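You operate a simulated robot arm through the tools that you are given. There is no shell and no other tool.

You run a simulated two-armed robot. Do the job below in one go: nothing can be reset, and whatever is moved stays where it is left.

## Task
Top up the kettle from the black jug till the water covers MIN.
Fine: stay under MAX, put the jug back and shut the kettle's lid; leave it switched off. Set down upright: jug.

Only the result counts: the job must be done as asked and must still hold three seconds after the hand-in. Knocking over, shifting, dropping, spilling or breaking anything else fails it. A push-on lid holds only when it is set on centred and level and pressed home; a screw cap is set on level and turned clockwise until tight.

## Robot
Two 6-joint arms with two-finger parallel grippers on one trunk that stands fixed in place. Base frame: the origin is at the foot of the trunk, x ahead of it, y to its left, z up. Readings come in mm, rad, newtons and seconds.
The left shoulder is at [-29, 177, 887], the right one opposite. With the tool pointing down near the work surface each hand reaches from about 100 to 760 mm from the base axis, measured 20 degrees to its own side. Payload 1.57 kg a hand.
Tool frame (each hand has its own): the origin (TCP) lies between the finger pads and is the grasp point; the fingertips stand 30 mm ahead of it; z points along the fingers, y is the line along which they close. Largest opening 80 mm; finger width 17, thickness 12; the body of the gripper, 40 by 82 mm, starts 80 mm behind the TCP.
Orientation is told as [roll, pitch, yaw] about the base's x, y, z axes, in that order, counted from this pose: with the fingers straight down and closing along the base's y, the tool's x points along the base's -x, its y along +y and its z along -z.

## Interface
- The arms move only by the tool play_rows. It takes "left_moves", "right_moves" or both (then of equal length, played together; a hand with none holds still); each is a list of rows, each a list of 7 numbers: the finger opening in mm, from 0 to 80, then the shift along the base's x, y, z in mm, then the turn, a rotation vector about the base's x, y, z in rad. In form: [[hand, tx, ty, tz, ax, ay, az], ...]. A call has 1 to 20 rows; each row is the pose to reach, as a shift and turn from the pose commanded when the call began. A row lasts 0.2 s, in which the tool goes at most 50 mm and 0.15 rad; a call with a longer step from one row to the next is refused whole, and so is a gripper value outside its range. A pose out of reach is approached as far as the arm can. The call stops where the force on the tool passes 40 N (or 10 N more than at its start, if that is more) or the arm is blocked; 0.2 s more then pass. Each finger travels about 72 mm/s and halts on what it meets, pressing with about 28 N; the grip force reading is that of the motor and also rises with nothing between the fingers. The clock runs only during rows and for 0.2 s after the last one: add rows that repeat a pose to give the fingers time. The reply holds the time, the measured pose of the TCP, the force on the tool along the base axes, the opening and the grip force, in the units named above and with some noise, with the torque about the TCP (base axes, N m) and any sound that the robot's microphone picked up.
- Cameras (640 x 400 px; columns grow to the right, rows downward): "scene" is now at [40.5, -21.9, 1623.5]; the picture's right is [-0.24, -0.97, 0.00], its down [-0.60, 0.15, -0.79] and it looks along [0.76, -0.19, -0.62] (base axes); focal length 313 px, centre (320, 200). "left" rides on the left gripper at [72, 7, -122] in its tool frame; the picture's right is [-0.09, 1.00, 0.00], its down [-0.84, -0.08, -0.54] and it looks along [-0.54, -0.05, 0.84] (tool axes); focal length 238 px, centre (320, 200). "right" rides on the right gripper at [72, -7, -122] in its tool frame; the picture's right is [0.09, 1.00, 0.00], its down [-0.84, 0.08, -0.54] and it looks along [-0.54, 0.05, 0.84] (tool axes); focal length 238 px, centre (320, 200). There is no depth. A picture from a camera that has moved, and an enlarged one, comes with that camera's place and axes in the base frame and with its lens.
- camera(camera): a new picture of that camera. No time passes.
- slide_trunk(by): slides the trunk up (or, below 0, down) by that many mm; the arms and the scene camera ride with it, the base frame stays. It gives what a move gives, with no picture.
- turn_head(pan, tilt): turns the head with the scene camera to pan (to the left, within 2.496 rad either way) and tilt (down, from -0.506 to 1.204), counted from straight ahead of the robot. It gives what a move gives.
- close_up(camera, box): a new picture of the part [left, top, right, bottom] of that camera's present view, enlarged. No time passes.
- sign_off(): hands the job in; it is judged then, once.

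Places have to be worked out from the pictures, the camera data and where the tool is seen. Open the grippers and draw the arms clear of the work before you hand the job in, unless the task says otherwise.

The tools are called after "Emit:" by a JSON object that holds its "method" and its "body". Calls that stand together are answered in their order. play_rows: Moves the arms, as the interface text tells. Its arguments: {"type":"object","properties":{"left_moves":{"type":"array","items":{"type":"array","items":{"type":"number"}}},"right_moves":{"type":"array","items":{"type":"array","items":{"type":"number"}}}},"required":[]} The other tools are called the same way: slide_trunk (by) slides the trunk up or down; turn_head (pan, tilt) turns the head that bears the scene camera; camera (camera) takes a picture; close_up (camera, box) takes an enlarged picture of a part of a camera's view; sign_off () hands the job in.

At the start:

```text
t: 0.0
left_tcp_pos: [281.2, 53.1, 1425.4]
left_orientation: [0.0, -0.001, 0.0]
left_ft_force: [-0.2, -0.2, 0.0]
left_moment: [-0.01, -0.04, 0.02]
left_width: 80.1
left_gripper_force: 0.1
right_tcp_pos: [293.7, -193.2, 1426.0]
right_orientation: [-0.001, -0.003, -0.001]
right_ft_force: [-0.1, 0.1, 0.3]
right_moment: [0.0, -0.03, -0.02]
right_width: 80.2
right_gripper_force: 0.2
trunk travel left (down, up): [-328.0, 0.0]
head pan, tilt: [-0.246, 0.667]
```

scene: 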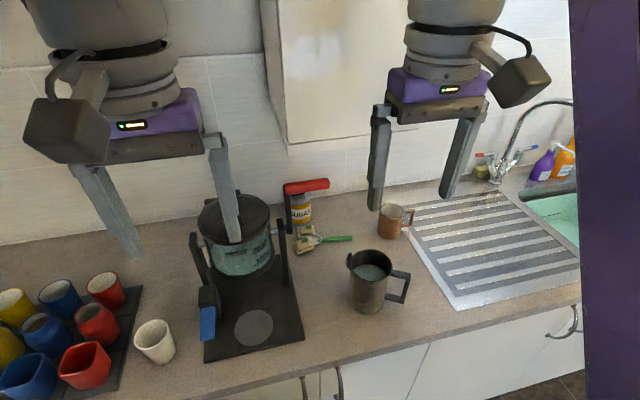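
right: 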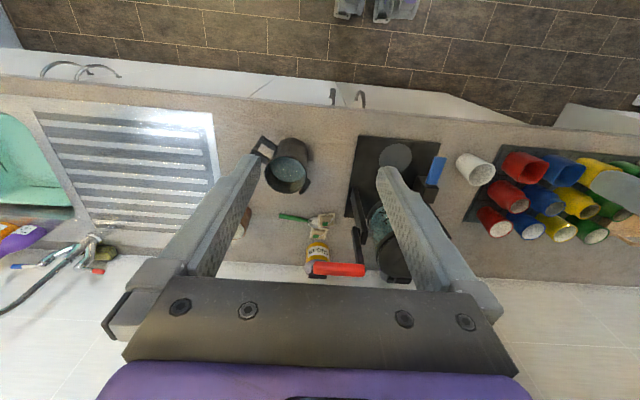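
left: 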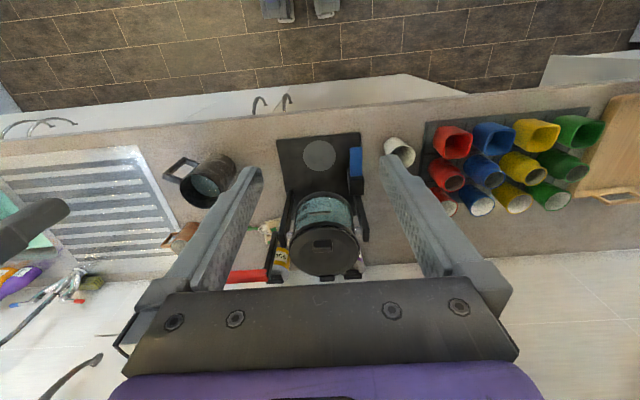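

I start by looking closely at the kettle and the jug in the scene view.

Emit:
{"method": "close_up", "body": {"camera": "scene", "box": [170, 170, 330, 370]}}

Emit:
{"method": "close_up", "body": {"camera": "scene", "box": [320, 190, 440, 330]}}

Emit:
{"method": "close_up", "body": {"camera": "left", "box": [150, 120, 380, 290]}}

Emit:
{"method": "close_up", "body": {"camera": "right", "box": [230, 120, 450, 290]}}

```text
2.00 times, centred on (250, 270) of scene
camera zoom: at [40.5, -21.9, 1623.5], right [-0.24, -0.97, 0.0], down [-0.6, 0.15, -0.79], along [0.76, -0.19, -0.62], focal length 626 px, centre (460, 60)
```

zoom: 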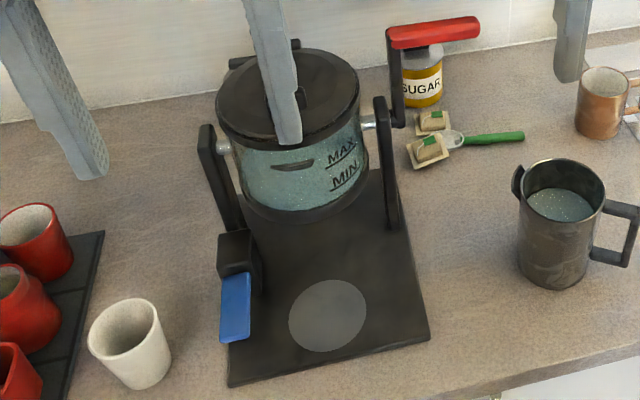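

```text
2.86 times, centred on (380, 260) of scene
camera zoom: at [40.5, -21.9, 1623.5], right [-0.24, -0.97, 0.0], down [-0.6, 0.15, -0.79], along [0.76, -0.19, -0.62], focal length 895 px, centre (149, 29)
```

zoom: 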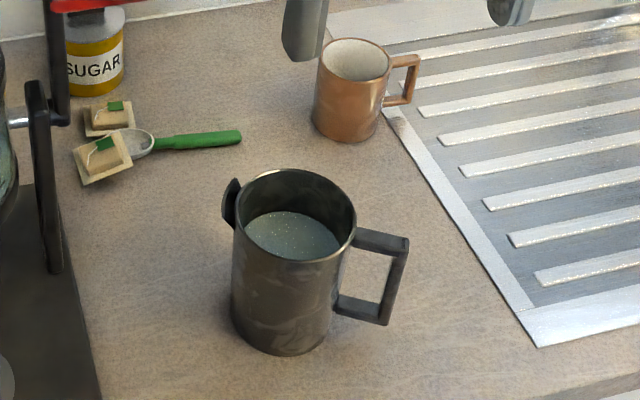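

```text
2.35 times, centred on (265, 205) of left
camera zoom: at [207.9, 60.2, 1547.1], right [0.09, 1.0, 0.0], down [0.84, -0.08, 0.54], along [0.54, -0.05, -0.84], focal length 561 px, centre (449, 188)
```

zoom: 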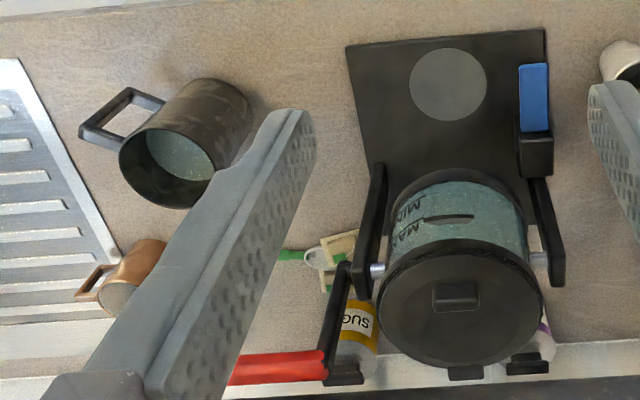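

```text
2.35 times, centred on (340, 205) of right
camera zoom: at [220.1, -200.4, 1545.7], right [-0.09, 1.0, 0.0], down [0.84, 0.08, 0.54], along [0.54, 0.05, -0.84], focal length 561 px, centre (273, 188)
```

zoom: 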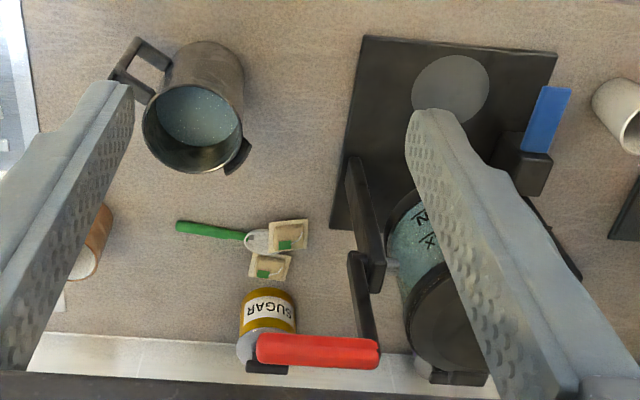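

The jug rim comes out at about (483, -257, 1041), and the kettle plate's front edge is near x=409, z≈914. I move both hands outward so the scene camera gets a clear view.

Emit:
{"method": "play_rows", "body": {"left_moves": [[80, 0, 45, 0, 0, 0, 0], [80, 0, 90, 0, 0, 0, 0], [80, 0, 135, 0, 0, 0, 0], [80, 0, 180, 0, 0, 0, 0], [80, 0, 225, 0, 0, 0, 0], [80, 0, 250, 0, 0, 0, 0]], "right_moves": [[80, -20, -45, 0, 0, 0, 0], [80, -40, -90, 0, 0, 0, 0], [80, -40, -135, 0, 0, 0, 0], [80, -40, -180, 0, 0, 0, 0], [80, -40, -200, 0, 0, 0, 0], [80, -40, -200, 0, 0, 0, 0]]}}

Emit:
{"method": "close_up", "body": {"camera": "scene", "box": [180, 170, 340, 270]}}

Emit:
{"method": "close_up", "body": {"camera": "scene", "box": [180, 260, 340, 360]}}

Emit:
{"method": "camera", "body": {"camera": "left"}}

Emit:
{"method": "camera", "body": {"camera": "right"}}

```text
t: 1.4
left_tcp_pos: [280.3, 303.9, 1425.0]
left_orientation: [0.0, 0.0, -0.001]
left_ft_force: [0.5, -0.4, 0.8]
left_moment: [-0.05, 0.01, 0.01]
left_width: 80.1
left_gripper_force: 0.0
right_tcp_pos: [252.2, -392.7, 1423.9]
right_orientation: [-0.002, -0.001, 0.001]
right_ft_force: [-0.5, -0.1, 0.4]
right_moment: [0.01, -0.01, 0.01]
right_width: 79.9
right_gripper_force: 0.1
trunk travel left (down, up): [-328.0, 0.0]
head pan, tilt: [-0.246, 0.667]
```

```text
4.00 times, centred on (260, 220) of scene
camera zoom: at [40.7, -21.2, 1623.5], right [-0.24, -0.97, 0.0], down [-0.6, 0.15, -0.79], along [0.76, -0.19, -0.62], focal length 1253 px, centre (560, 120)
```

zoom: 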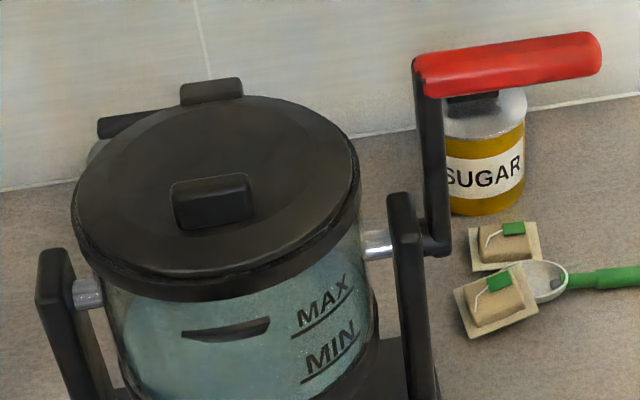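

```text
4.00 times, centred on (260, 310) of scene
camera zoom: at [40.7, -21.2, 1623.5], right [-0.24, -0.97, 0.0], down [-0.6, 0.15, -0.79], along [0.76, -0.19, -0.62], focal length 1253 px, centre (560, -240)
```

zoom: 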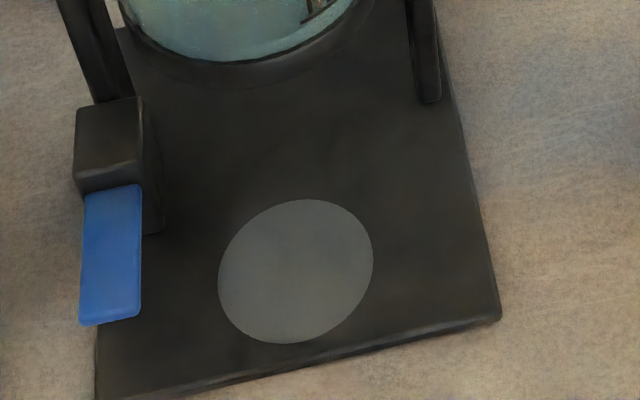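

```text
taken
camera left: at [206.3, 310.5, 1546.9], right [0.09, 1.0, 0.0], down [0.84, -0.08, 0.54], along [0.54, -0.05, -0.84], focal length 238 px, centre (320, 200)
```

left: 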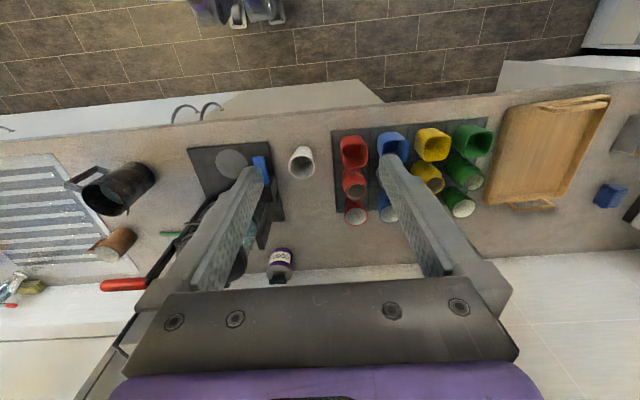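

```text
taken
camera right: at [180.0, -400.3, 1544.4], right [-0.09, 1.0, 0.0], down [0.84, 0.08, 0.54], along [0.54, 0.05, -0.84], focal length 238 px, centre (320, 200)
```

right: 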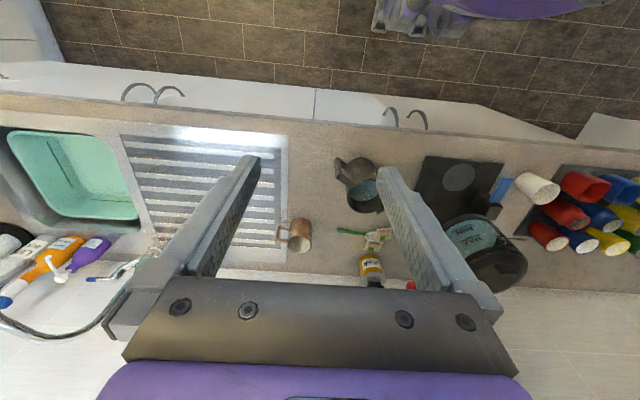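

With the arms away I can see the kettle hangs on trunnions in a tipping cradle: a red tipping handle, a blue switch, and a lid with a block knob and a tab at the back. I bring the left wrist camera down in front of the kettle for a level view of the water line.

Emit:
{"method": "play_rows", "body": {"left_moves": [[80, 0, -25, -28, 0, -0.11, 0], [80, 0, -50, -56, 0, -0.22, 0], [80, 0, -75, -84, 0, -0.33, 0], [80, 0, -100, -112, 0, -0.44, 0], [80, 0, -125, -140, 0, -0.55, 0], [80, 0, -150, -168, 0, -0.66, 0], [80, 0, -175, -196, 0, -0.77, 0], [80, 0, -200, -224, 0, -0.88, 0], [80, 0, -225, -252, 0, -1.0, 0], [80, 0, -244, -265, 0, -1.0, 0]]}}

Emit:
{"method": "camera", "body": {"camera": "left"}}

Emit:
{"method": "camera", "body": {"camera": "scene"}}

```text
t: 3.6
left_tcp_pos: [281.9, 59.3, 1160.1]
left_orientation: [0.0, -1.002, 0.002]
left_ft_force: [0.3, 0.2, 0.1]
left_moment: [0.03, -0.01, 0.03]
left_width: 80.3
left_gripper_force: 0.0
left hand out of reach, approached as far as the arm can: row 9
right_tcp_pos: [252.8, -393.6, 1422.9]
right_orientation: [0.001, 0.001, 0.002]
right_ft_force: [0.7, -0.6, -0.3]
right_moment: [-0.01, 0.01, -0.01]
right_width: 79.9
right_gripper_force: 0.0
trunk travel left (down, up): [-328.0, 0.0]
head pan, tilt: [-0.246, 0.667]
```

```text
taken
camera left: at [138.8, 65.7, 1165.8], right [0.05, 1.0, 0.08], down [-0.01, -0.08, 1.0], along [1.0, -0.05, 0.0], focal length 238 px, centre (320, 200)
```

left: 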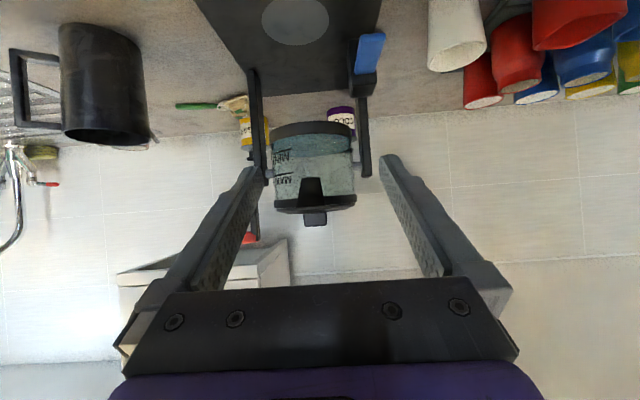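

```text
taken
camera scene: at [40.7, -22.3, 1623.5], right [-0.24, -0.97, 0.0], down [-0.6, 0.15, -0.79], along [0.76, -0.19, -0.62], focal length 313 px, centre (320, 200)
```

scene: 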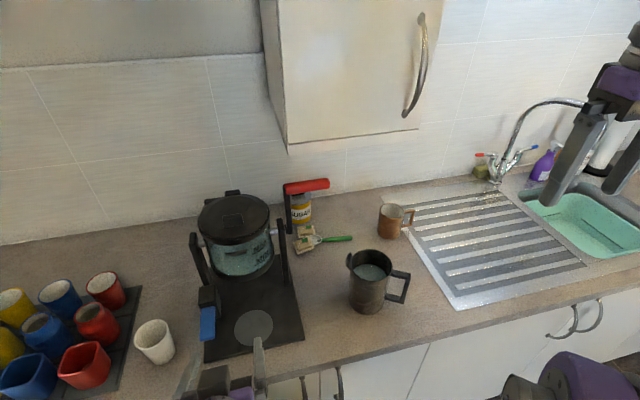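

The level view is upside-down but clear, so I enlarge the kettle and the jug in it.

Emit:
{"method": "close_up", "body": {"camera": "left", "box": [240, 110, 384, 230]}}

Emit:
{"method": "close_up", "body": {"camera": "left", "box": [0, 0, 200, 160]}}

```text
3.33 times, centred on (312, 170) of left
camera zoom: at [138.8, 65.7, 1165.8], right [0.05, 1.0, 0.08], down [-0.01, -0.08, 1.0], along [1.0, -0.05, 0.0], focal length 794 px, centre (347, 300)
```

zoom: 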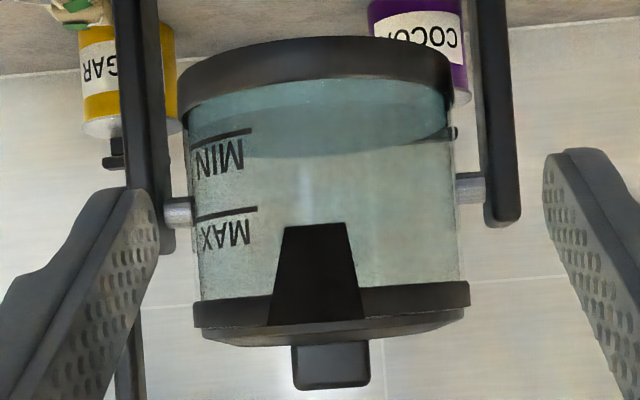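

```text
2.50 times, centred on (100, 80) of left
camera zoom: at [138.8, 65.7, 1165.8], right [0.05, 1.0, 0.08], down [-0.01, -0.08, 1.0], along [1.0, -0.05, 0.0], focal length 596 px, centre (870, 500)
```

zoom: 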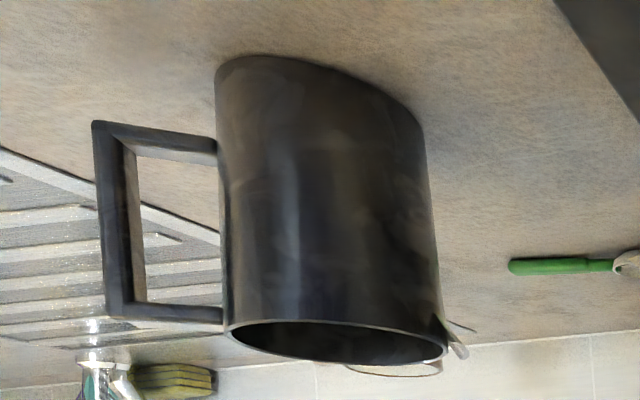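

The water surface in the kettle is a little under MIN, and the kettle has a front spout and a roughly 40 mm wide knob on its lid. I move the left camera round to the kettle's left side to see how the lid is attached at the back.

Emit:
{"method": "play_rows", "body": {"left_moves": [[80, 0, 43, 10, 0, 0, -0.14], [80, 0, 86, 20, 0, 0, -0.28], [80, 0, 129, 30, 0, 0, -0.42], [80, 0, 171, 40, 0, 0, -0.56], [80, 40, 171, 50, 0, 0, -0.7], [80, 80, 171, 60, 0, 0, -0.84], [80, 120, 171, 70, 0, 0, -0.98], [80, 160, 171, 80, 0, 0, -1.12], [80, 200, 171, 80, 0, 0, -1.26], [80, 240, 171, 80, 0, 0, -1.4], [80, 280, 171, 80, 0, 0, -1.54], [80, 310, 171, 80, 0, 0, -1.57]]}}

Emit:
{"method": "camera", "body": {"camera": "left"}}

Emit:
{"method": "camera", "body": {"camera": "scene"}}

```text
t: 6.2
left_tcp_pos: [594.7, 229.9, 1237.2]
left_orientation: [0.0, -1.002, -1.571]
left_ft_force: [0.3, -0.2, -0.7]
left_moment: [0.0, 0.01, -0.03]
left_width: 79.9
left_gripper_force: 0.1
left hand out of reach, approached as far as the arm can: row 1, 2
right_tcp_pos: [252.7, -393.0, 1422.4]
right_orientation: [-0.001, -0.001, 0.0]
right_ft_force: [-0.6, -0.7, -0.4]
right_moment: [-0.03, 0.0, -0.01]
right_width: 79.8
right_gripper_force: 0.0
trunk travel left (down, up): [-328.0, 0.0]
head pan, tilt: [-0.246, 0.667]
```

```text
taken
camera left: at [599.4, 371.3, 1243.9], right [1.0, -0.05, 0.08], down [-0.08, 0.01, 1.0], along [-0.05, -1.0, 0.0], focal length 238 px, centre (320, 200)
```

left: 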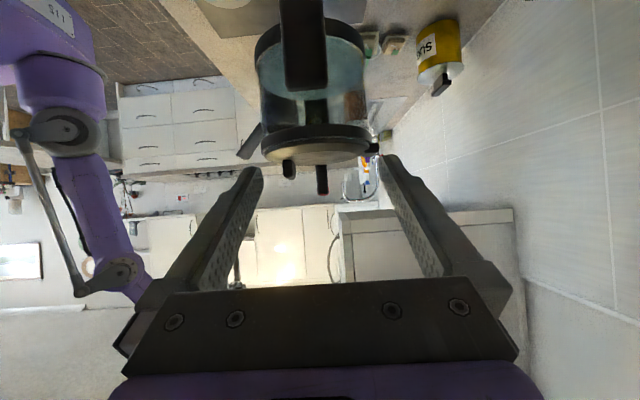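

```text
taken
camera scene: at [41.4, -21.5, 1623.5], right [-0.24, -0.97, 0.0], down [-0.6, 0.15, -0.79], along [0.76, -0.19, -0.62], focal length 313 px, centre (320, 200)
```

scene: 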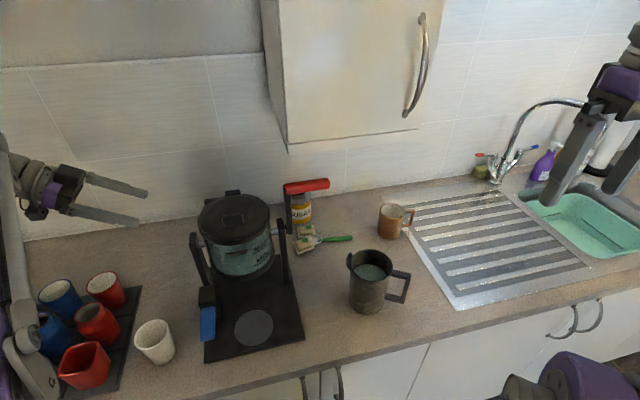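

Emit:
{"method": "close_up", "body": {"camera": "left", "box": [220, 70, 400, 200]}}

Emit:
{"method": "close_up", "body": {"camera": "left", "box": [340, 110, 400, 170]}}

```text
3.08 times, centred on (310, 135) of left
camera zoom: at [599.4, 371.3, 1243.9], right [1.0, -0.05, 0.08], down [-0.08, 0.01, 1.0], along [-0.05, -1.0, 0.0], focal length 733 px, centre (351, 400)
```

zoom: 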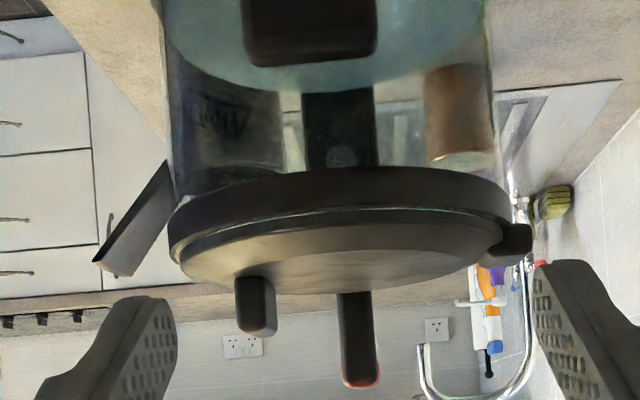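

```text
6.67 times, centred on (370, 140) of left
camera zoom: at [599.4, 371.3, 1243.9], right [1.0, -0.05, 0.08], down [-0.08, 0.01, 1.0], along [-0.05, -1.0, 0.0], focal length 1589 px, centre (-13, 600)
```

zoom: 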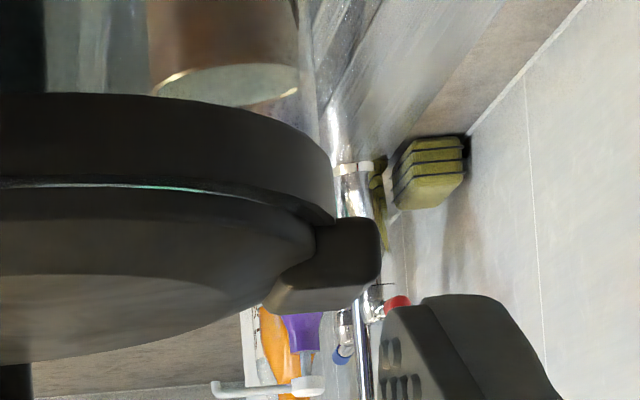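

The lid is hinged at the back by a small block (about x 660, z 1178), with the knob near the front (about 543, 34, top z≈1210). I bring the left hand to a pitched-forward pose in front of and above the knob for a close look.

Emit:
{"method": "play_rows", "body": {"left_moves": [[80, -40, 0, 10, 0.033, 0.033, 0.128], [80, -80, 0, 20, 0.065, 0.065, 0.256], [80, -120, 0, 30, 0.098, 0.098, 0.384], [80, -155, 0, 40, 0.131, 0.131, 0.512], [80, -155, -40, 40, 0.163, 0.163, 0.64], [80, -155, -80, 40, 0.196, 0.196, 0.768], [80, -155, -120, 40, 0.229, 0.229, 0.895], [80, -155, -160, 40, 0.261, 0.261, 1.023], [80, -155, -196, 40, 0.294, 0.294, 1.151], [80, -155, -196, 40, 0.327, 0.327, 1.279], [80, -155, -196, 40, 0.359, 0.359, 1.407], [80, -155, -196, 40, 0.392, 0.392, 1.535]]}}

Emit:
{"method": "camera", "body": {"camera": "left"}}

Emit:
{"method": "camera", "body": {"camera": "scene"}}

```text
t: 8.8
left_tcp_pos: [436.8, 33.9, 1279.7]
left_orientation: [0.001, -0.502, 0.001]
left_ft_force: [-0.2, -0.2, 0.1]
left_moment: [0.0, -0.01, 0.0]
left_width: 79.9
left_gripper_force: 0.0
right_tcp_pos: [252.5, -393.9, 1423.4]
right_orientation: [-0.001, 0.0, 0.0]
right_ft_force: [-0.4, 0.4, -0.1]
right_moment: [0.02, -0.05, -0.05]
right_width: 80.2
right_gripper_force: 0.0
trunk travel left (down, up): [-328.0, 0.0]
head pan, tilt: [-0.246, 0.667]
```

```text
taken
camera left: at [313.3, 40.1, 1352.7], right [0.08, 1.0, 0.05], down [0.47, -0.08, 0.88], along [0.88, -0.05, -0.48], focal length 238 px, centre (320, 200)
```

left: 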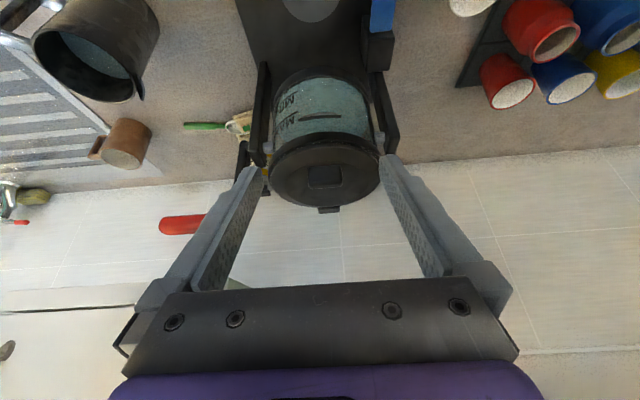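

```text
taken
camera scene: at [41.0, -22.4, 1623.5], right [-0.24, -0.97, 0.0], down [-0.6, 0.15, -0.79], along [0.76, -0.19, -0.62], focal length 313 px, centre (320, 200)
```

scene: 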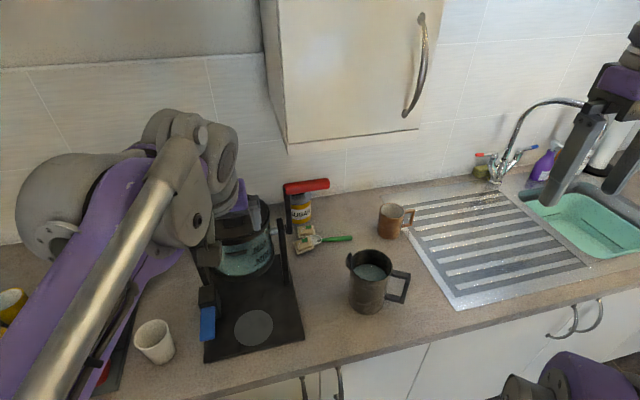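

Emit:
{"method": "close_up", "body": {"camera": "left", "box": [225, 120, 415, 240]}}

```text
3.33 times, centred on (320, 180) of left
camera zoom: at [313.3, 40.1, 1352.7], right [0.08, 1.0, 0.05], down [0.47, -0.08, 0.88], along [0.88, -0.05, -0.48], focal length 794 px, centre (320, 267)
```

zoom: 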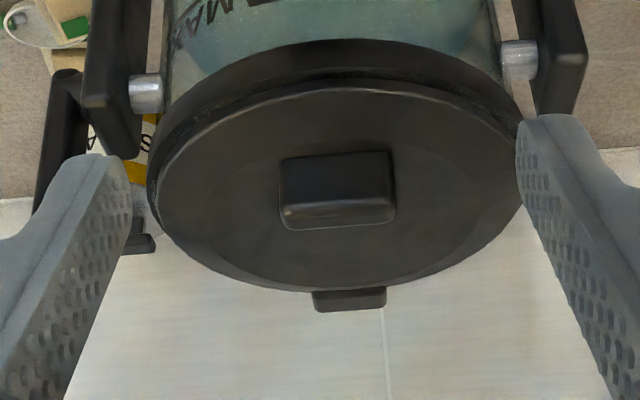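

The knob measures about 16 mm (x) by 40 mm (y), standing from z≈1187 to 1208 and centred near (544, 34.5). I lower the open left hand so its fingers straddle the knob along y.

Emit:
{"method": "play_rows", "body": {"left_moves": [[80, 35, 0, -3, 0, 0, 0], [80, 66.5, 0, -6.5, 0, 0, 0], [80, 74, 0, -20, 0, 0, 0], [80, 81, 0, -33, 0, 0, 0], [80, 88, 0, -46, 0, 0, 0], [80, 95, 0, -58, 0, 0, 0], [80, 95, 0, -58, 0, 0, 0]]}}

Emit:
{"method": "close_up", "body": {"camera": "left", "box": [200, 100, 440, 280]}}

```text
t: 10.4
left_tcp_pos: [531.4, 34.1, 1221.9]
left_orientation: [-0.001, -0.501, 0.0]
left_ft_force: [0.7, 0.8, -0.6]
left_moment: [0.02, -0.01, 0.0]
left_width: 80.0
left_gripper_force: 0.0
right_tcp_pos: [252.6, -393.3, 1422.6]
right_orientation: [0.001, -0.002, 0.0]
right_ft_force: [-0.2, -0.3, -0.3]
right_moment: [0.01, -0.02, -0.01]
right_width: 80.0
right_gripper_force: 0.1
trunk travel left (down, up): [-328.0, 0.0]
head pan, tilt: [-0.246, 0.667]
```

```text
2.22 times, centred on (320, 190) of left
camera zoom: at [407.7, 40.7, 1294.4], right [0.08, 1.0, 0.04], down [0.47, -0.08, 0.88], along [0.88, -0.05, -0.48], focal length 530 px, centre (320, 222)
```

zoom: 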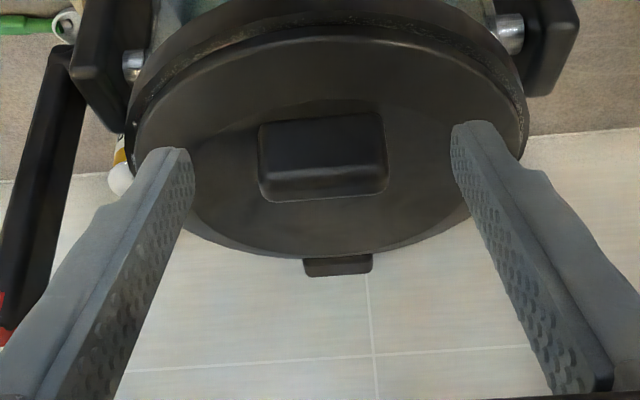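

The fingertips sit either side of the knob with no contact force. I close the fingers on it.

Emit:
{"method": "play_rows", "body": {"left_moves": [[60, 0, 0, 0, 0, 0, 0], [40, 0, 0, 0, 0, 0, 0], [20, 0, 0, 0, 0, 0, 0], [20, 0, 0, 0, 0, 0, 0], [20, 0, 0, 0, 0, 0, 0]]}}

Emit:
{"method": "close_up", "body": {"camera": "left", "box": [200, 100, 440, 280]}}

```text
t: 11.6
left_tcp_pos: [531.1, 34.9, 1222.5]
left_orientation: [0.0, -0.501, 0.0]
left_ft_force: [-0.4, 3.7, 0.4]
left_moment: [0.2, -0.04, 0.07]
left_width: 39.4
left_gripper_force: 44.4
right_tcp_pos: [251.5, -392.2, 1423.7]
right_orientation: [-0.002, 0.001, -0.001]
right_ft_force: [-0.8, -0.6, 0.7]
right_moment: [0.0, 0.03, -0.01]
right_width: 79.9
right_gripper_force: 0.0
trunk travel left (down, up): [-328.0, 0.0]
head pan, tilt: [-0.246, 0.667]
```

```text
2.22 times, centred on (320, 190) of left
camera zoom: at [407.7, 41.4, 1294.6], right [0.08, 1.0, 0.04], down [0.47, -0.08, 0.88], along [0.88, -0.05, -0.48], focal length 530 px, centre (320, 222)
```

zoom: 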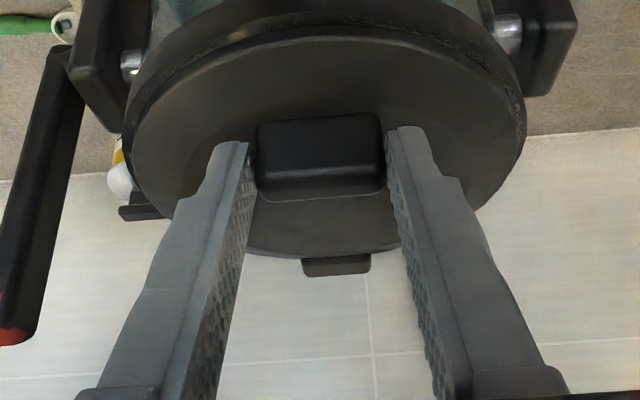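

The grip on the knob is firm (39.4 mm wide). I lift it along the hinge arc by about 15 degrees and watch the forces.

Emit:
{"method": "play_rows", "body": {"left_moves": [[20, 1.1, 0.3, 5, 0, 0, 0], [20, 2.3, 0.3, 10.1, 0, 0, 0], [20, 3.8, 0.3, 15, 0, 0, 0], [20, 5.4, 0.3, 20, 0, 0, 0], [20, 7.4, 0.3, 25, 0, 0, 0], [20, 9.4, 0.3, 29.6, 0, 0, 0], [20, 9.4, 0.3, 29.6, 0, 0, 0]]}}

Emit:
{"method": "camera", "body": {"camera": "left"}}

Emit:
{"method": "close_up", "body": {"camera": "scene", "box": [170, 150, 330, 270]}}

```text
t: 13.2
left_tcp_pos: [540.7, 35.7, 1252.7]
left_orientation: [-0.001, -0.501, 0.002]
left_ft_force: [-10.2, 0.6, -7.6]
left_moment: [-0.04, 1.55, 0.0]
left_width: 39.5
left_gripper_force: 44.7
right_tcp_pos: [251.3, -392.9, 1422.9]
right_orientation: [-0.002, -0.002, 0.0]
right_ft_force: [0.0, -0.2, 1.6]
right_moment: [0.0, 0.01, -0.01]
right_width: 80.1
right_gripper_force: 0.1
trunk travel left (down, up): [-328.0, 0.0]
head pan, tilt: [-0.246, 0.667]
```

```text
taken
camera left: at [416.9, 41.5, 1324.5], right [0.08, 1.0, 0.04], down [0.47, -0.08, 0.88], along [0.88, -0.05, -0.48], focal length 238 px, centre (320, 200)
```

left: 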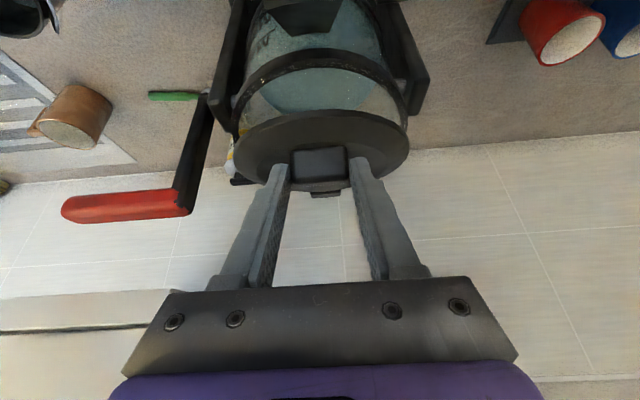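

```text
3.33 times, centred on (250, 210) of scene
camera zoom: at [39.4, -21.7, 1623.5], right [-0.24, -0.97, 0.0], down [-0.6, 0.15, -0.79], along [0.76, -0.19, -0.62], focal length 1044 px, centre (553, 167)
```

zoom: 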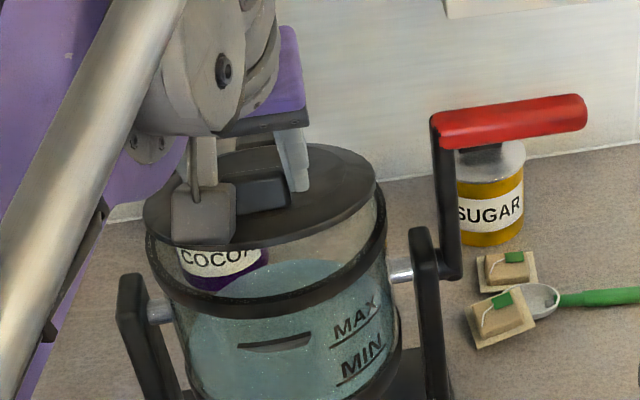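

The lid swings up on its hinge, but the grip doesn't pivot (1.55 N·m about y), so I lower the lid again to regrip. I'll come in with the hand near horizontal, so it can turn along with the lid.

Emit:
{"method": "play_rows", "body": {"left_moves": [[20, -2, 0, -5, 0, 0, 0], [20, -4, 0, -10, 0, 0, 0], [20, -5.6, 0, -15, 0, 0, 0], [20, -7.1, 0, -20, 0, 0, 0], [20, -8.3, 0, -25, 0, 0, 0], [20, -9.4, 0, -29.6, 0, 0, 0], [20, -9.4, 0, -29.6, 0, 0, 0], [50, -9.4, 0, -29.6, 0, 0, 0], [80, -9.4, 0, -29.6, 0, 0, 0], [80, -9.4, 0, -29.6, 0, 0, 0]]}}

Emit:
{"method": "close_up", "body": {"camera": "scene", "box": [170, 150, 330, 270]}}

Emit:
{"method": "close_up", "body": {"camera": "left", "box": [200, 40, 440, 240]}}

```text
t: 15.4
left_tcp_pos: [530.9, 34.8, 1222.9]
left_orientation: [0.0, -0.5, -0.002]
left_ft_force: [0.6, 0.3, -0.6]
left_moment: [-0.02, 0.02, 0.01]
left_width: 79.9
left_gripper_force: 0.0
right_tcp_pos: [252.1, -393.8, 1423.7]
right_orientation: [-0.003, -0.002, 0.0]
right_ft_force: [0.4, 0.5, -0.8]
right_moment: [0.03, -0.01, -0.03]
right_width: 79.9
right_gripper_force: 0.1
trunk travel left (down, up): [-328.0, 0.0]
head pan, tilt: [-0.246, 0.667]
```

```text
3.33 times, centred on (250, 210) of scene
camera zoom: at [40.3, -21.8, 1623.5], right [-0.24, -0.97, 0.0], down [-0.6, 0.15, -0.79], along [0.76, -0.19, -0.62], focal length 1044 px, centre (553, 167)
```

zoom: 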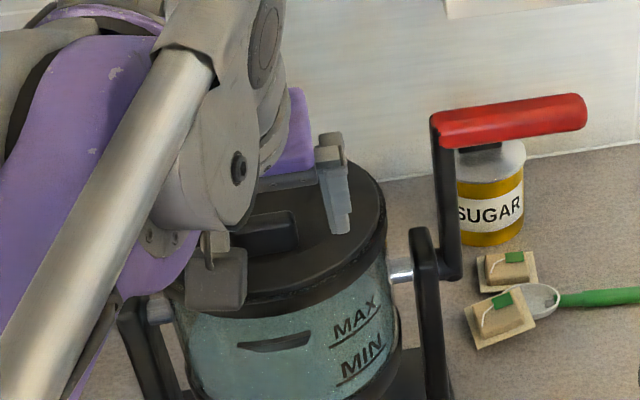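

```text
2.00 times, centred on (320, 140) of left
camera zoom: at [407.6, 41.9, 1294.8], right [0.08, 1.0, 0.04], down [0.47, -0.08, 0.88], along [0.88, -0.05, -0.48], focal length 477 px, centre (320, 320)
```

zoom: 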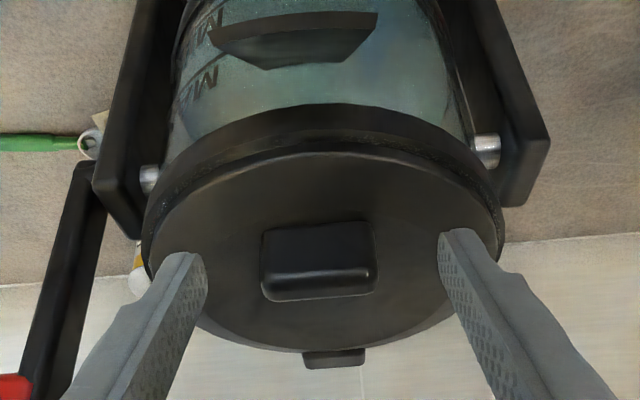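

The lid is shut again and the kettle hasn't moved. I back the open hand off and test its reach in free air for the poses needed to swing the lid right up.

Emit:
{"method": "play_rows", "body": {"left_moves": [[80, -15, 0, 26, 0, 0, 0], [80, -29, 0, 53, 0, 0, 0], [80, 10, 0, 75, 0, 0, 0], [80, 50, 0, 90, 0, 0, 0], [80, 90, 0, 93, 0, 0.06, 0], [80, 105, 0, 96, 0, 0.18, 0], [80, 119, 0, 98, 0, 0.3, 0], [80, 135, 0, 98, 0, 0.4, 0], [80, 150, 0, 97, 0, 0.5, 0], [80, 150, 0, 97, 0, 0.5, 0]]}}

Emit:
{"method": "camera", "body": {"camera": "left"}}

```text
t: 17.6
left_tcp_pos: [575.3, 55.1, 1245.3]
left_orientation: [0.001, -0.001, -0.001]
left_ft_force: [0.0, -0.1, 0.5]
left_moment: [-0.03, 0.02, -0.04]
left_width: 80.2
left_gripper_force: 0.1
left hand out of reach, approached as far as the arm can: row 6, 7, 8, 9, 10
right_tcp_pos: [251.7, -393.4, 1423.8]
right_orientation: [0.001, -0.002, 0.001]
right_ft_force: [-0.5, -0.7, 0.4]
right_moment: [-0.02, -0.03, -0.01]
right_width: 80.0
right_gripper_force: 0.2
trunk travel left (down, up): [-328.0, 0.0]
head pan, tilt: [-0.246, 0.667]
```

```text
taken
camera left: at [502.9, 62.2, 1366.8], right [0.09, 1.0, 0.0], down [0.84, -0.08, 0.54], along [0.54, -0.05, -0.84], focal length 238 px, centre (320, 200)
```

left: 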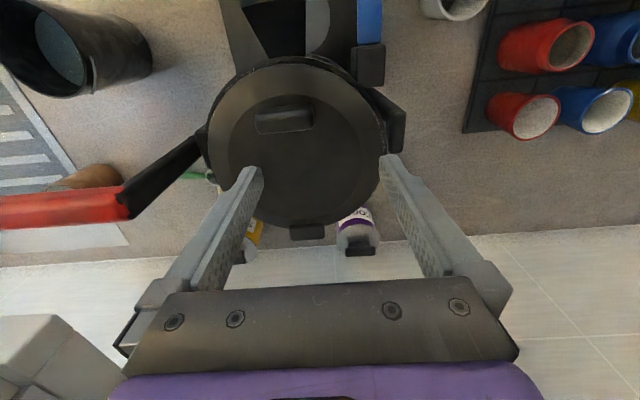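

The hand reaches about (621, 34, 1315) pitched 25° forward, but not more upright or farther. So I'll grip the knob from the front with the hand horizontal and swing the lid to about 60°. First I back out.

Emit:
{"method": "play_rows", "body": {"left_moves": [[80, -15, 0, 0, 0, -0.1, 0], [80, -31, 0, 0, 0, -0.2, 0], [80, -45, 0, -2, 0, -0.32, 0], [80, -60, 0, -4, 0, -0.44, 0], [80, -100, 0, -7, 0, -0.5, 0], [80, -140, 0, -22, 0, -0.5, 0], [80, -179, 0, -44, 0, -0.5, 0], [80, -219, 0, -44, 0, -0.5, 0], [80, -245, 0, -44, 0, -0.5, 0], [80, -245, 0, -44, 0, -0.5, 0]]}}

```text
t: 19.8
left_tcp_pos: [335.6, 54.4, 1204.1]
left_orientation: [0.001, -0.503, 0.003]
left_ft_force: [-0.2, -0.8, -0.9]
left_moment: [0.06, 0.02, 0.02]
left_width: 80.0
left_gripper_force: 0.0
right_tcp_pos: [252.5, -392.3, 1423.9]
right_orientation: [0.0, 0.001, 0.001]
right_ft_force: [0.6, -0.2, 0.0]
right_moment: [0.04, -0.01, 0.02]
right_width: 80.1
right_gripper_force: 0.1
trunk travel left (down, up): [-328.0, 0.0]
head pan, tilt: [-0.246, 0.667]
```

Emit:
{"method": "camera", "body": {"camera": "left"}}

Emit:
{"method": "camera", "body": {"camera": "scene"}}

```text
taken
camera left: at [211.4, 61.5, 1276.6], right [0.08, 1.0, 0.04], down [0.47, -0.08, 0.88], along [0.88, -0.05, -0.48], focal length 238 px, centre (320, 200)
```

left: 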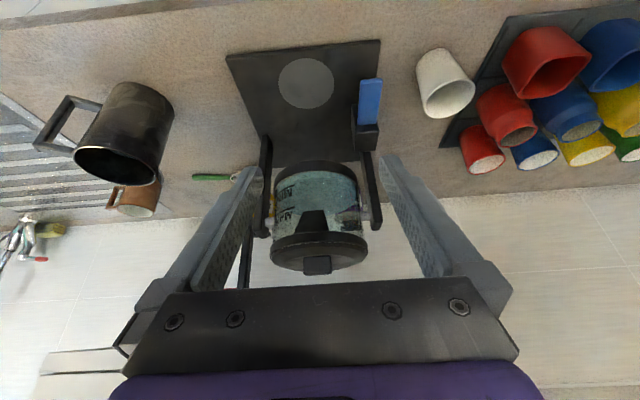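

```text
taken
camera scene: at [40.9, -22.1, 1623.5], right [-0.24, -0.97, 0.0], down [-0.6, 0.15, -0.79], along [0.76, -0.19, -0.62], focal length 313 px, centre (320, 200)
```

scene: 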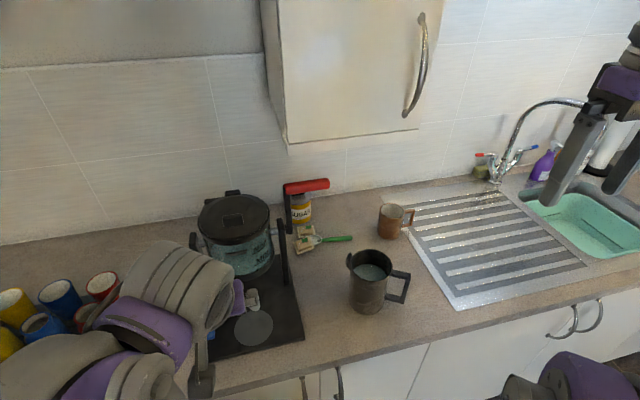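

Everything is undisturbed. I turn the left hand to nearly horizontal (fingers toward +x) while moving up in front of the knob, stopping short of it.

Emit:
{"method": "play_rows", "body": {"left_moves": [[80, 20, -4, 0, 0, -0.12, 0], [80, 40, -8, 0, 0, -0.25, 0], [80, 60, -12, 0, 0, -0.37, 0], [80, 75, -16, 0, 0, -0.5, 0], [80, 90, -20, 0, 0, -0.62, 0], [80, 104, -20, 0, 0, -0.75, 0], [80, 120, -20, 0, 0, -0.87, 0], [80, 130, -20, 0, 0, -1.0, 0], [80, 130, -20, -2, 0, -1.0, 0]]}}

Emit:
{"method": "camera", "body": {"camera": "left"}}

Emit:
{"method": "camera", "body": {"camera": "scene"}}

```text
t: 21.8
left_tcp_pos: [463.6, 36.0, 1202.3]
left_orientation: [-0.012, -1.504, 0.011]
left_ft_force: [0.4, -0.4, -0.7]
left_moment: [0.01, -0.04, -0.02]
left_width: 80.0
left_gripper_force: 0.2
right_tcp_pos: [252.9, -392.9, 1423.4]
right_orientation: [-0.003, 0.0, 0.0]
right_ft_force: [0.1, 0.1, 0.4]
right_moment: [0.04, 0.02, 0.0]
right_width: 80.3
right_gripper_force: 0.1
trunk travel left (down, up): [-328.0, 0.0]
head pan, tilt: [-0.246, 0.667]
```

```text
taken
camera left: at [335.0, 43.0, 1138.7], right [0.01, 1.0, 0.09], down [-0.48, -0.08, 0.87], along [0.88, -0.05, 0.48], focal length 238 px, centre (320, 200)
```

left: 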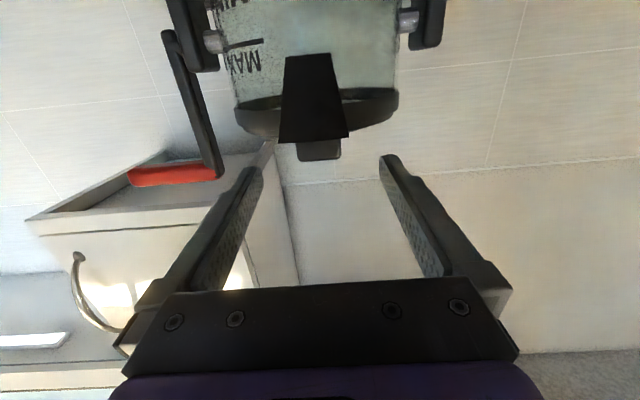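

```text
taken
camera scene: at [40.1, -21.7, 1623.5], right [-0.24, -0.97, 0.0], down [-0.6, 0.15, -0.79], along [0.76, -0.19, -0.62], focal length 313 px, centre (320, 200)
```

scene: 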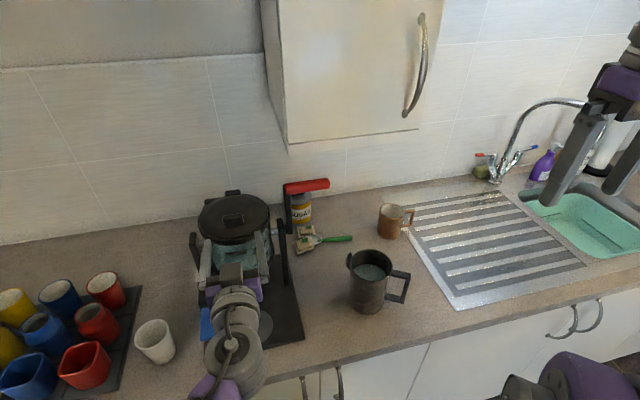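

The hand is level with the knob, centred on it and clear of the spout. I slide it forward so the fingers straddle the knob.

Emit:
{"method": "play_rows", "body": {"left_moves": [[80, 17, -1, -1, 0, 0, 0], [80, 34, -1.5, -1, 0, 0, 0], [80, 51, -1.5, -1, 0, 0, 0], [80, 68, -1.5, -1, 0, 0, 0], [80, 68, -1.5, -1, 0, 0, 0]]}}

Emit:
{"method": "camera", "body": {"camera": "left"}}

Emit:
{"method": "close_up", "body": {"camera": "scene", "box": [170, 170, 330, 290]}}

```text
t: 23.0
left_tcp_pos: [531.7, 37.1, 1201.0]
left_orientation: [-0.01, -1.501, 0.011]
left_ft_force: [-0.3, 0.3, -0.1]
left_moment: [-0.02, 0.0, 0.0]
left_width: 80.2
left_gripper_force: 0.0
right_tcp_pos: [250.7, -392.6, 1424.4]
right_orientation: [-0.003, -0.002, -0.001]
right_ft_force: [0.6, 0.3, -0.2]
right_moment: [-0.01, -0.03, -0.03]
right_width: 80.1
right_gripper_force: 0.0
trunk travel left (down, up): [-328.0, 0.0]
head pan, tilt: [-0.246, 0.667]
```

```text
taken
camera left: at [403.9, 42.9, 1138.3], right [0.01, 1.0, 0.09], down [-0.48, -0.08, 0.87], along [0.88, -0.05, 0.48], focal length 238 px, centre (320, 200)
```

left: 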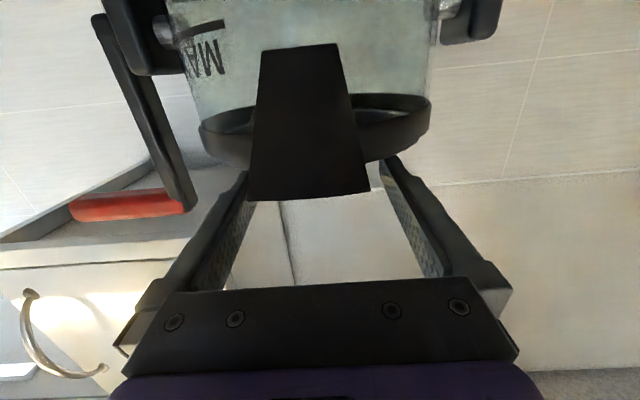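

```text
3.33 times, centred on (250, 230) of scene
camera zoom: at [40.0, -21.7, 1623.5], right [-0.24, -0.97, 0.0], down [-0.6, 0.15, -0.79], along [0.76, -0.19, -0.62], focal length 1044 px, centre (553, 100)
```

zoom: 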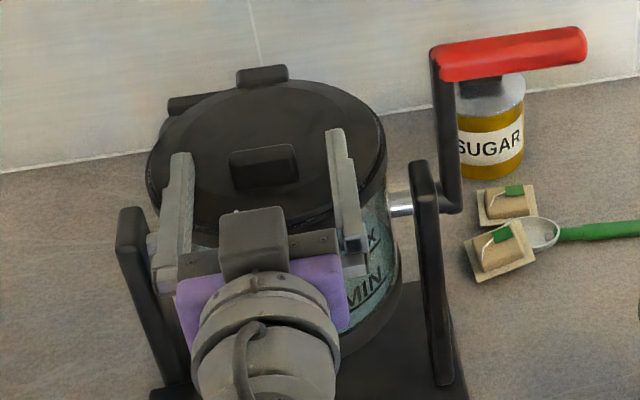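

The fingers are either side of the knob. I shift 1.5 mm to centre on it and close.

Emit:
{"method": "play_rows", "body": {"left_moves": [[80, 0, -1.5, 0, 0, 0, 0], [60, 0, -1.5, 0, 0, 0, 0], [40, 0, -1.5, 0, 0, 0, 0], [20, 0, -1.5, 0, 0, 0, 0], [20, 0, -1.5, 0, 0, 0, 0], [20, 0, -1.5, 0, 0, 0, 0]]}}

Emit:
{"method": "close_up", "body": {"camera": "scene", "box": [170, 170, 330, 290]}}

```text
t: 24.4
left_tcp_pos: [532.7, 34.3, 1199.5]
left_orientation: [-0.011, -1.502, 0.011]
left_ft_force: [-0.9, 2.1, 0.1]
left_moment: [0.06, 0.0, 0.07]
left_width: 39.2
left_gripper_force: 44.4
right_tcp_pos: [252.6, -392.4, 1422.7]
right_orientation: [0.0, -0.001, 0.002]
right_ft_force: [0.4, -0.9, -0.8]
right_moment: [-0.04, 0.01, -0.04]
right_width: 80.0
right_gripper_force: 0.1
trunk travel left (down, up): [-328.0, 0.0]
head pan, tilt: [-0.246, 0.667]
```

```text
3.33 times, centred on (250, 230) of scene
camera zoom: at [40.4, -21.4, 1623.5], right [-0.24, -0.97, 0.0], down [-0.6, 0.15, -0.79], along [0.76, -0.19, -0.62], focal length 1044 px, centre (553, 100)
```

zoom: 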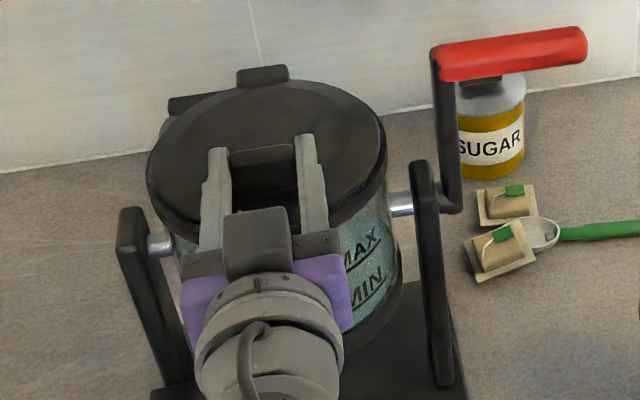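

The grip is good. I rotate the hand together with the lid about the hinge line (660, 1180), first by 0.3 rad.

Emit:
{"method": "play_rows", "body": {"left_moves": [[20, 1.21, 0, 6.37, 0, 0.05, 0], [20, 2.73, 0, 12.67, 0, 0.1, 0], [20, 4.58, 0, 18.89, 0, 0.15, 0], [20, 6.72, 0, 25.01, 0, 0.2, 0], [20, 9.18, 0, 31.01, 0, 0.25, 0], [20, 11.92, 0, 36.89, 0, 0.3, 0], [20, 11.92, 0, 36.89, 0, 0.3, 0]]}}

Emit:
{"method": "close_up", "body": {"camera": "scene", "box": [170, 150, 330, 270]}}

```text
t: 26.0
left_tcp_pos: [544.1, 33.8, 1238.6]
left_orientation: [-0.003, -1.204, 0.003]
left_ft_force: [-6.6, 3.4, 6.1]
left_moment: [0.01, -0.36, 0.06]
left_width: 39.1
left_gripper_force: 44.4
right_tcp_pos: [249.9, -392.3, 1423.6]
right_orientation: [-0.001, -0.001, 0.0]
right_ft_force: [-0.1, -0.4, -0.3]
right_moment: [-0.03, -0.04, 0.01]
right_width: 80.2
right_gripper_force: 0.1
trunk travel left (down, up): [-328.0, 0.0]
head pan, tilt: [-0.246, 0.667]
```

```text
3.33 times, centred on (250, 210) of scene
camera zoom: at [38.6, -21.3, 1623.6], right [-0.24, -0.97, 0.0], down [-0.6, 0.15, -0.79], along [0.76, -0.19, -0.62], focal length 1044 px, centre (553, 167)
```

zoom: 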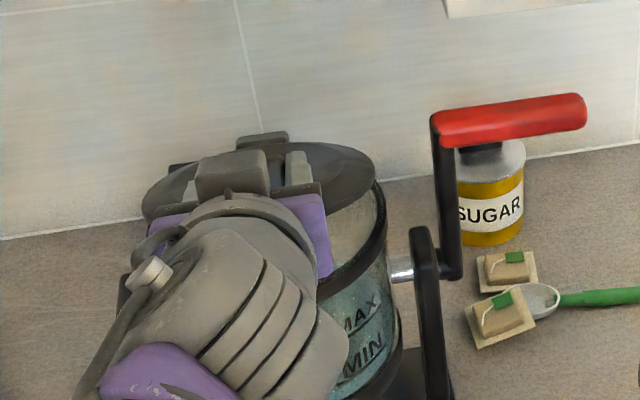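

The reaction forces (−6.6 N in x, +6 N in z) suggest the hinge is a bit farther back and higher, nearer (667, 1187). I correct for that and continue the swing another 0.3 rad.

Emit:
{"method": "play_rows", "body": {"left_moves": [[20, 1.5, 0, 7, 0, 0.05, 0], [20, 4.4, 0, 13.7, 0, 0.1, 0], [20, 8, 0, 19.5, 0, 0.15, 0], [20, 11.5, 0, 25.2, 0, 0.2, 0], [20, 15.5, 0, 30.6, 0, 0.25, 0], [20, 19.7, 0, 35.9, 0, 0.3, 0], [20, 19.7, 0, 35.9, 0, 0.3, 0]]}}

Emit:
{"method": "camera", "body": {"camera": "scene"}}

```text
t: 27.6
left_tcp_pos: [564.8, 35.4, 1275.0]
left_orientation: [0.0, -0.9, 0.0]
left_ft_force: [-4.9, 7.8, -10.9]
left_moment: [0.17, 1.36, 0.16]
left_width: 39.3
left_gripper_force: 44.6
right_tcp_pos: [253.3, -391.9, 1423.3]
right_orientation: [-0.002, 0.001, -0.001]
right_ft_force: [0.7, 0.0, -0.6]
right_moment: [0.02, -0.02, -0.03]
right_width: 80.1
right_gripper_force: 0.1
trunk travel left (down, up): [-328.0, 0.0]
head pan, tilt: [-0.246, 0.667]
```

```text
taken
camera scene: at [40.8, -20.2, 1623.5], right [-0.24, -0.97, 0.0], down [-0.6, 0.15, -0.79], along [0.76, -0.19, -0.62], focal length 313 px, centre (320, 200)
```

scene: 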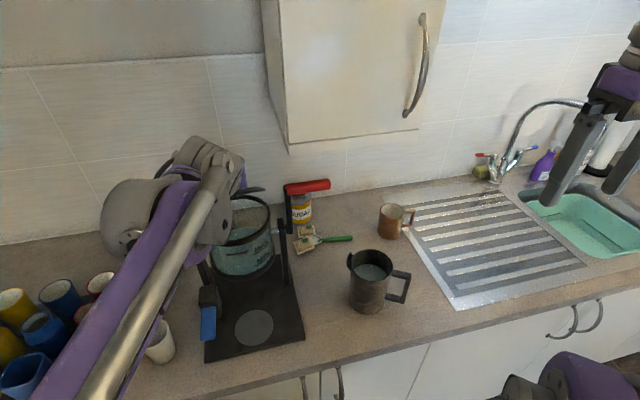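

Emit:
{"method": "close_up", "body": {"camera": "scene", "box": [190, 150, 310, 240]}}

Emit:
{"method": "camera", "body": {"camera": "left"}}

Emit:
{"method": "camera", "body": {"camera": "right"}}

```text
4.44 times, centred on (250, 195) of scene
camera zoom: at [40.8, -20.2, 1623.5], right [-0.24, -0.97, 0.0], down [-0.6, 0.15, -0.79], along [0.76, -0.19, -0.62], focal length 1392 px, centre (631, 222)
```

zoom: 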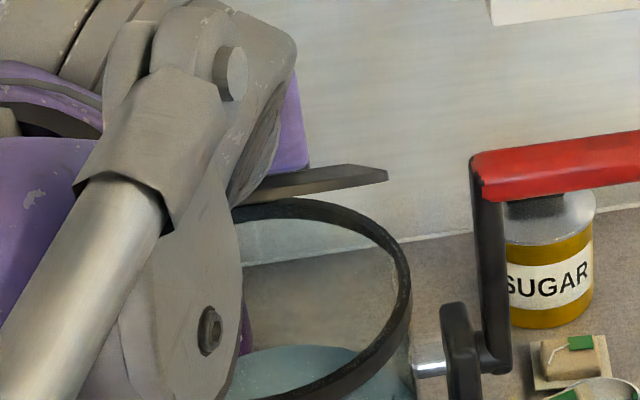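

```text
taken
camera left: at [423.4, 41.4, 1294.0], right [0.06, 1.0, 0.07], down [0.1, -0.08, 0.99], along [0.99, -0.05, -0.1], focal length 238 px, centre (320, 200)
```

left: 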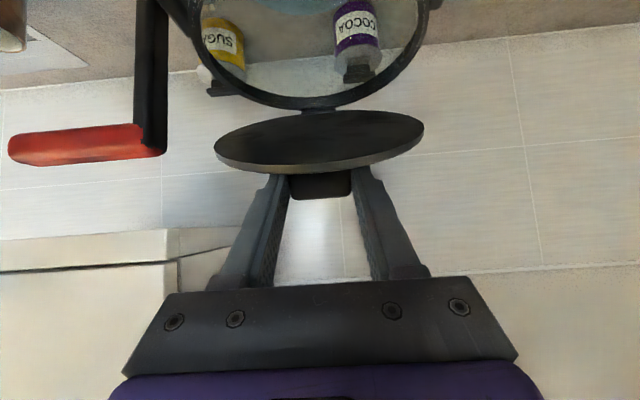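

```text
taken
camera right: at [180.2, -399.1, 1544.5], right [-0.09, 1.0, 0.0], down [0.84, 0.08, 0.54], along [0.54, 0.05, -0.84], focal length 238 px, centre (320, 200)
```

right: 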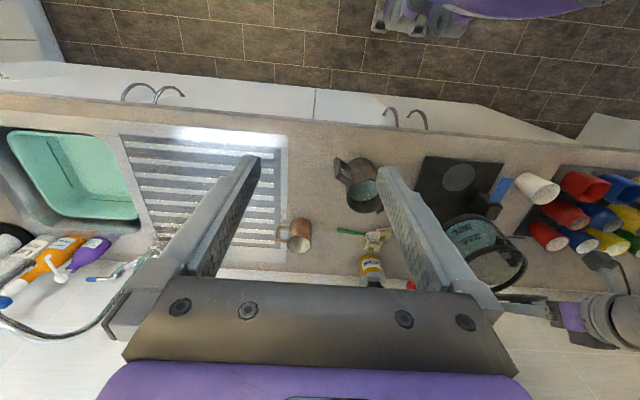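

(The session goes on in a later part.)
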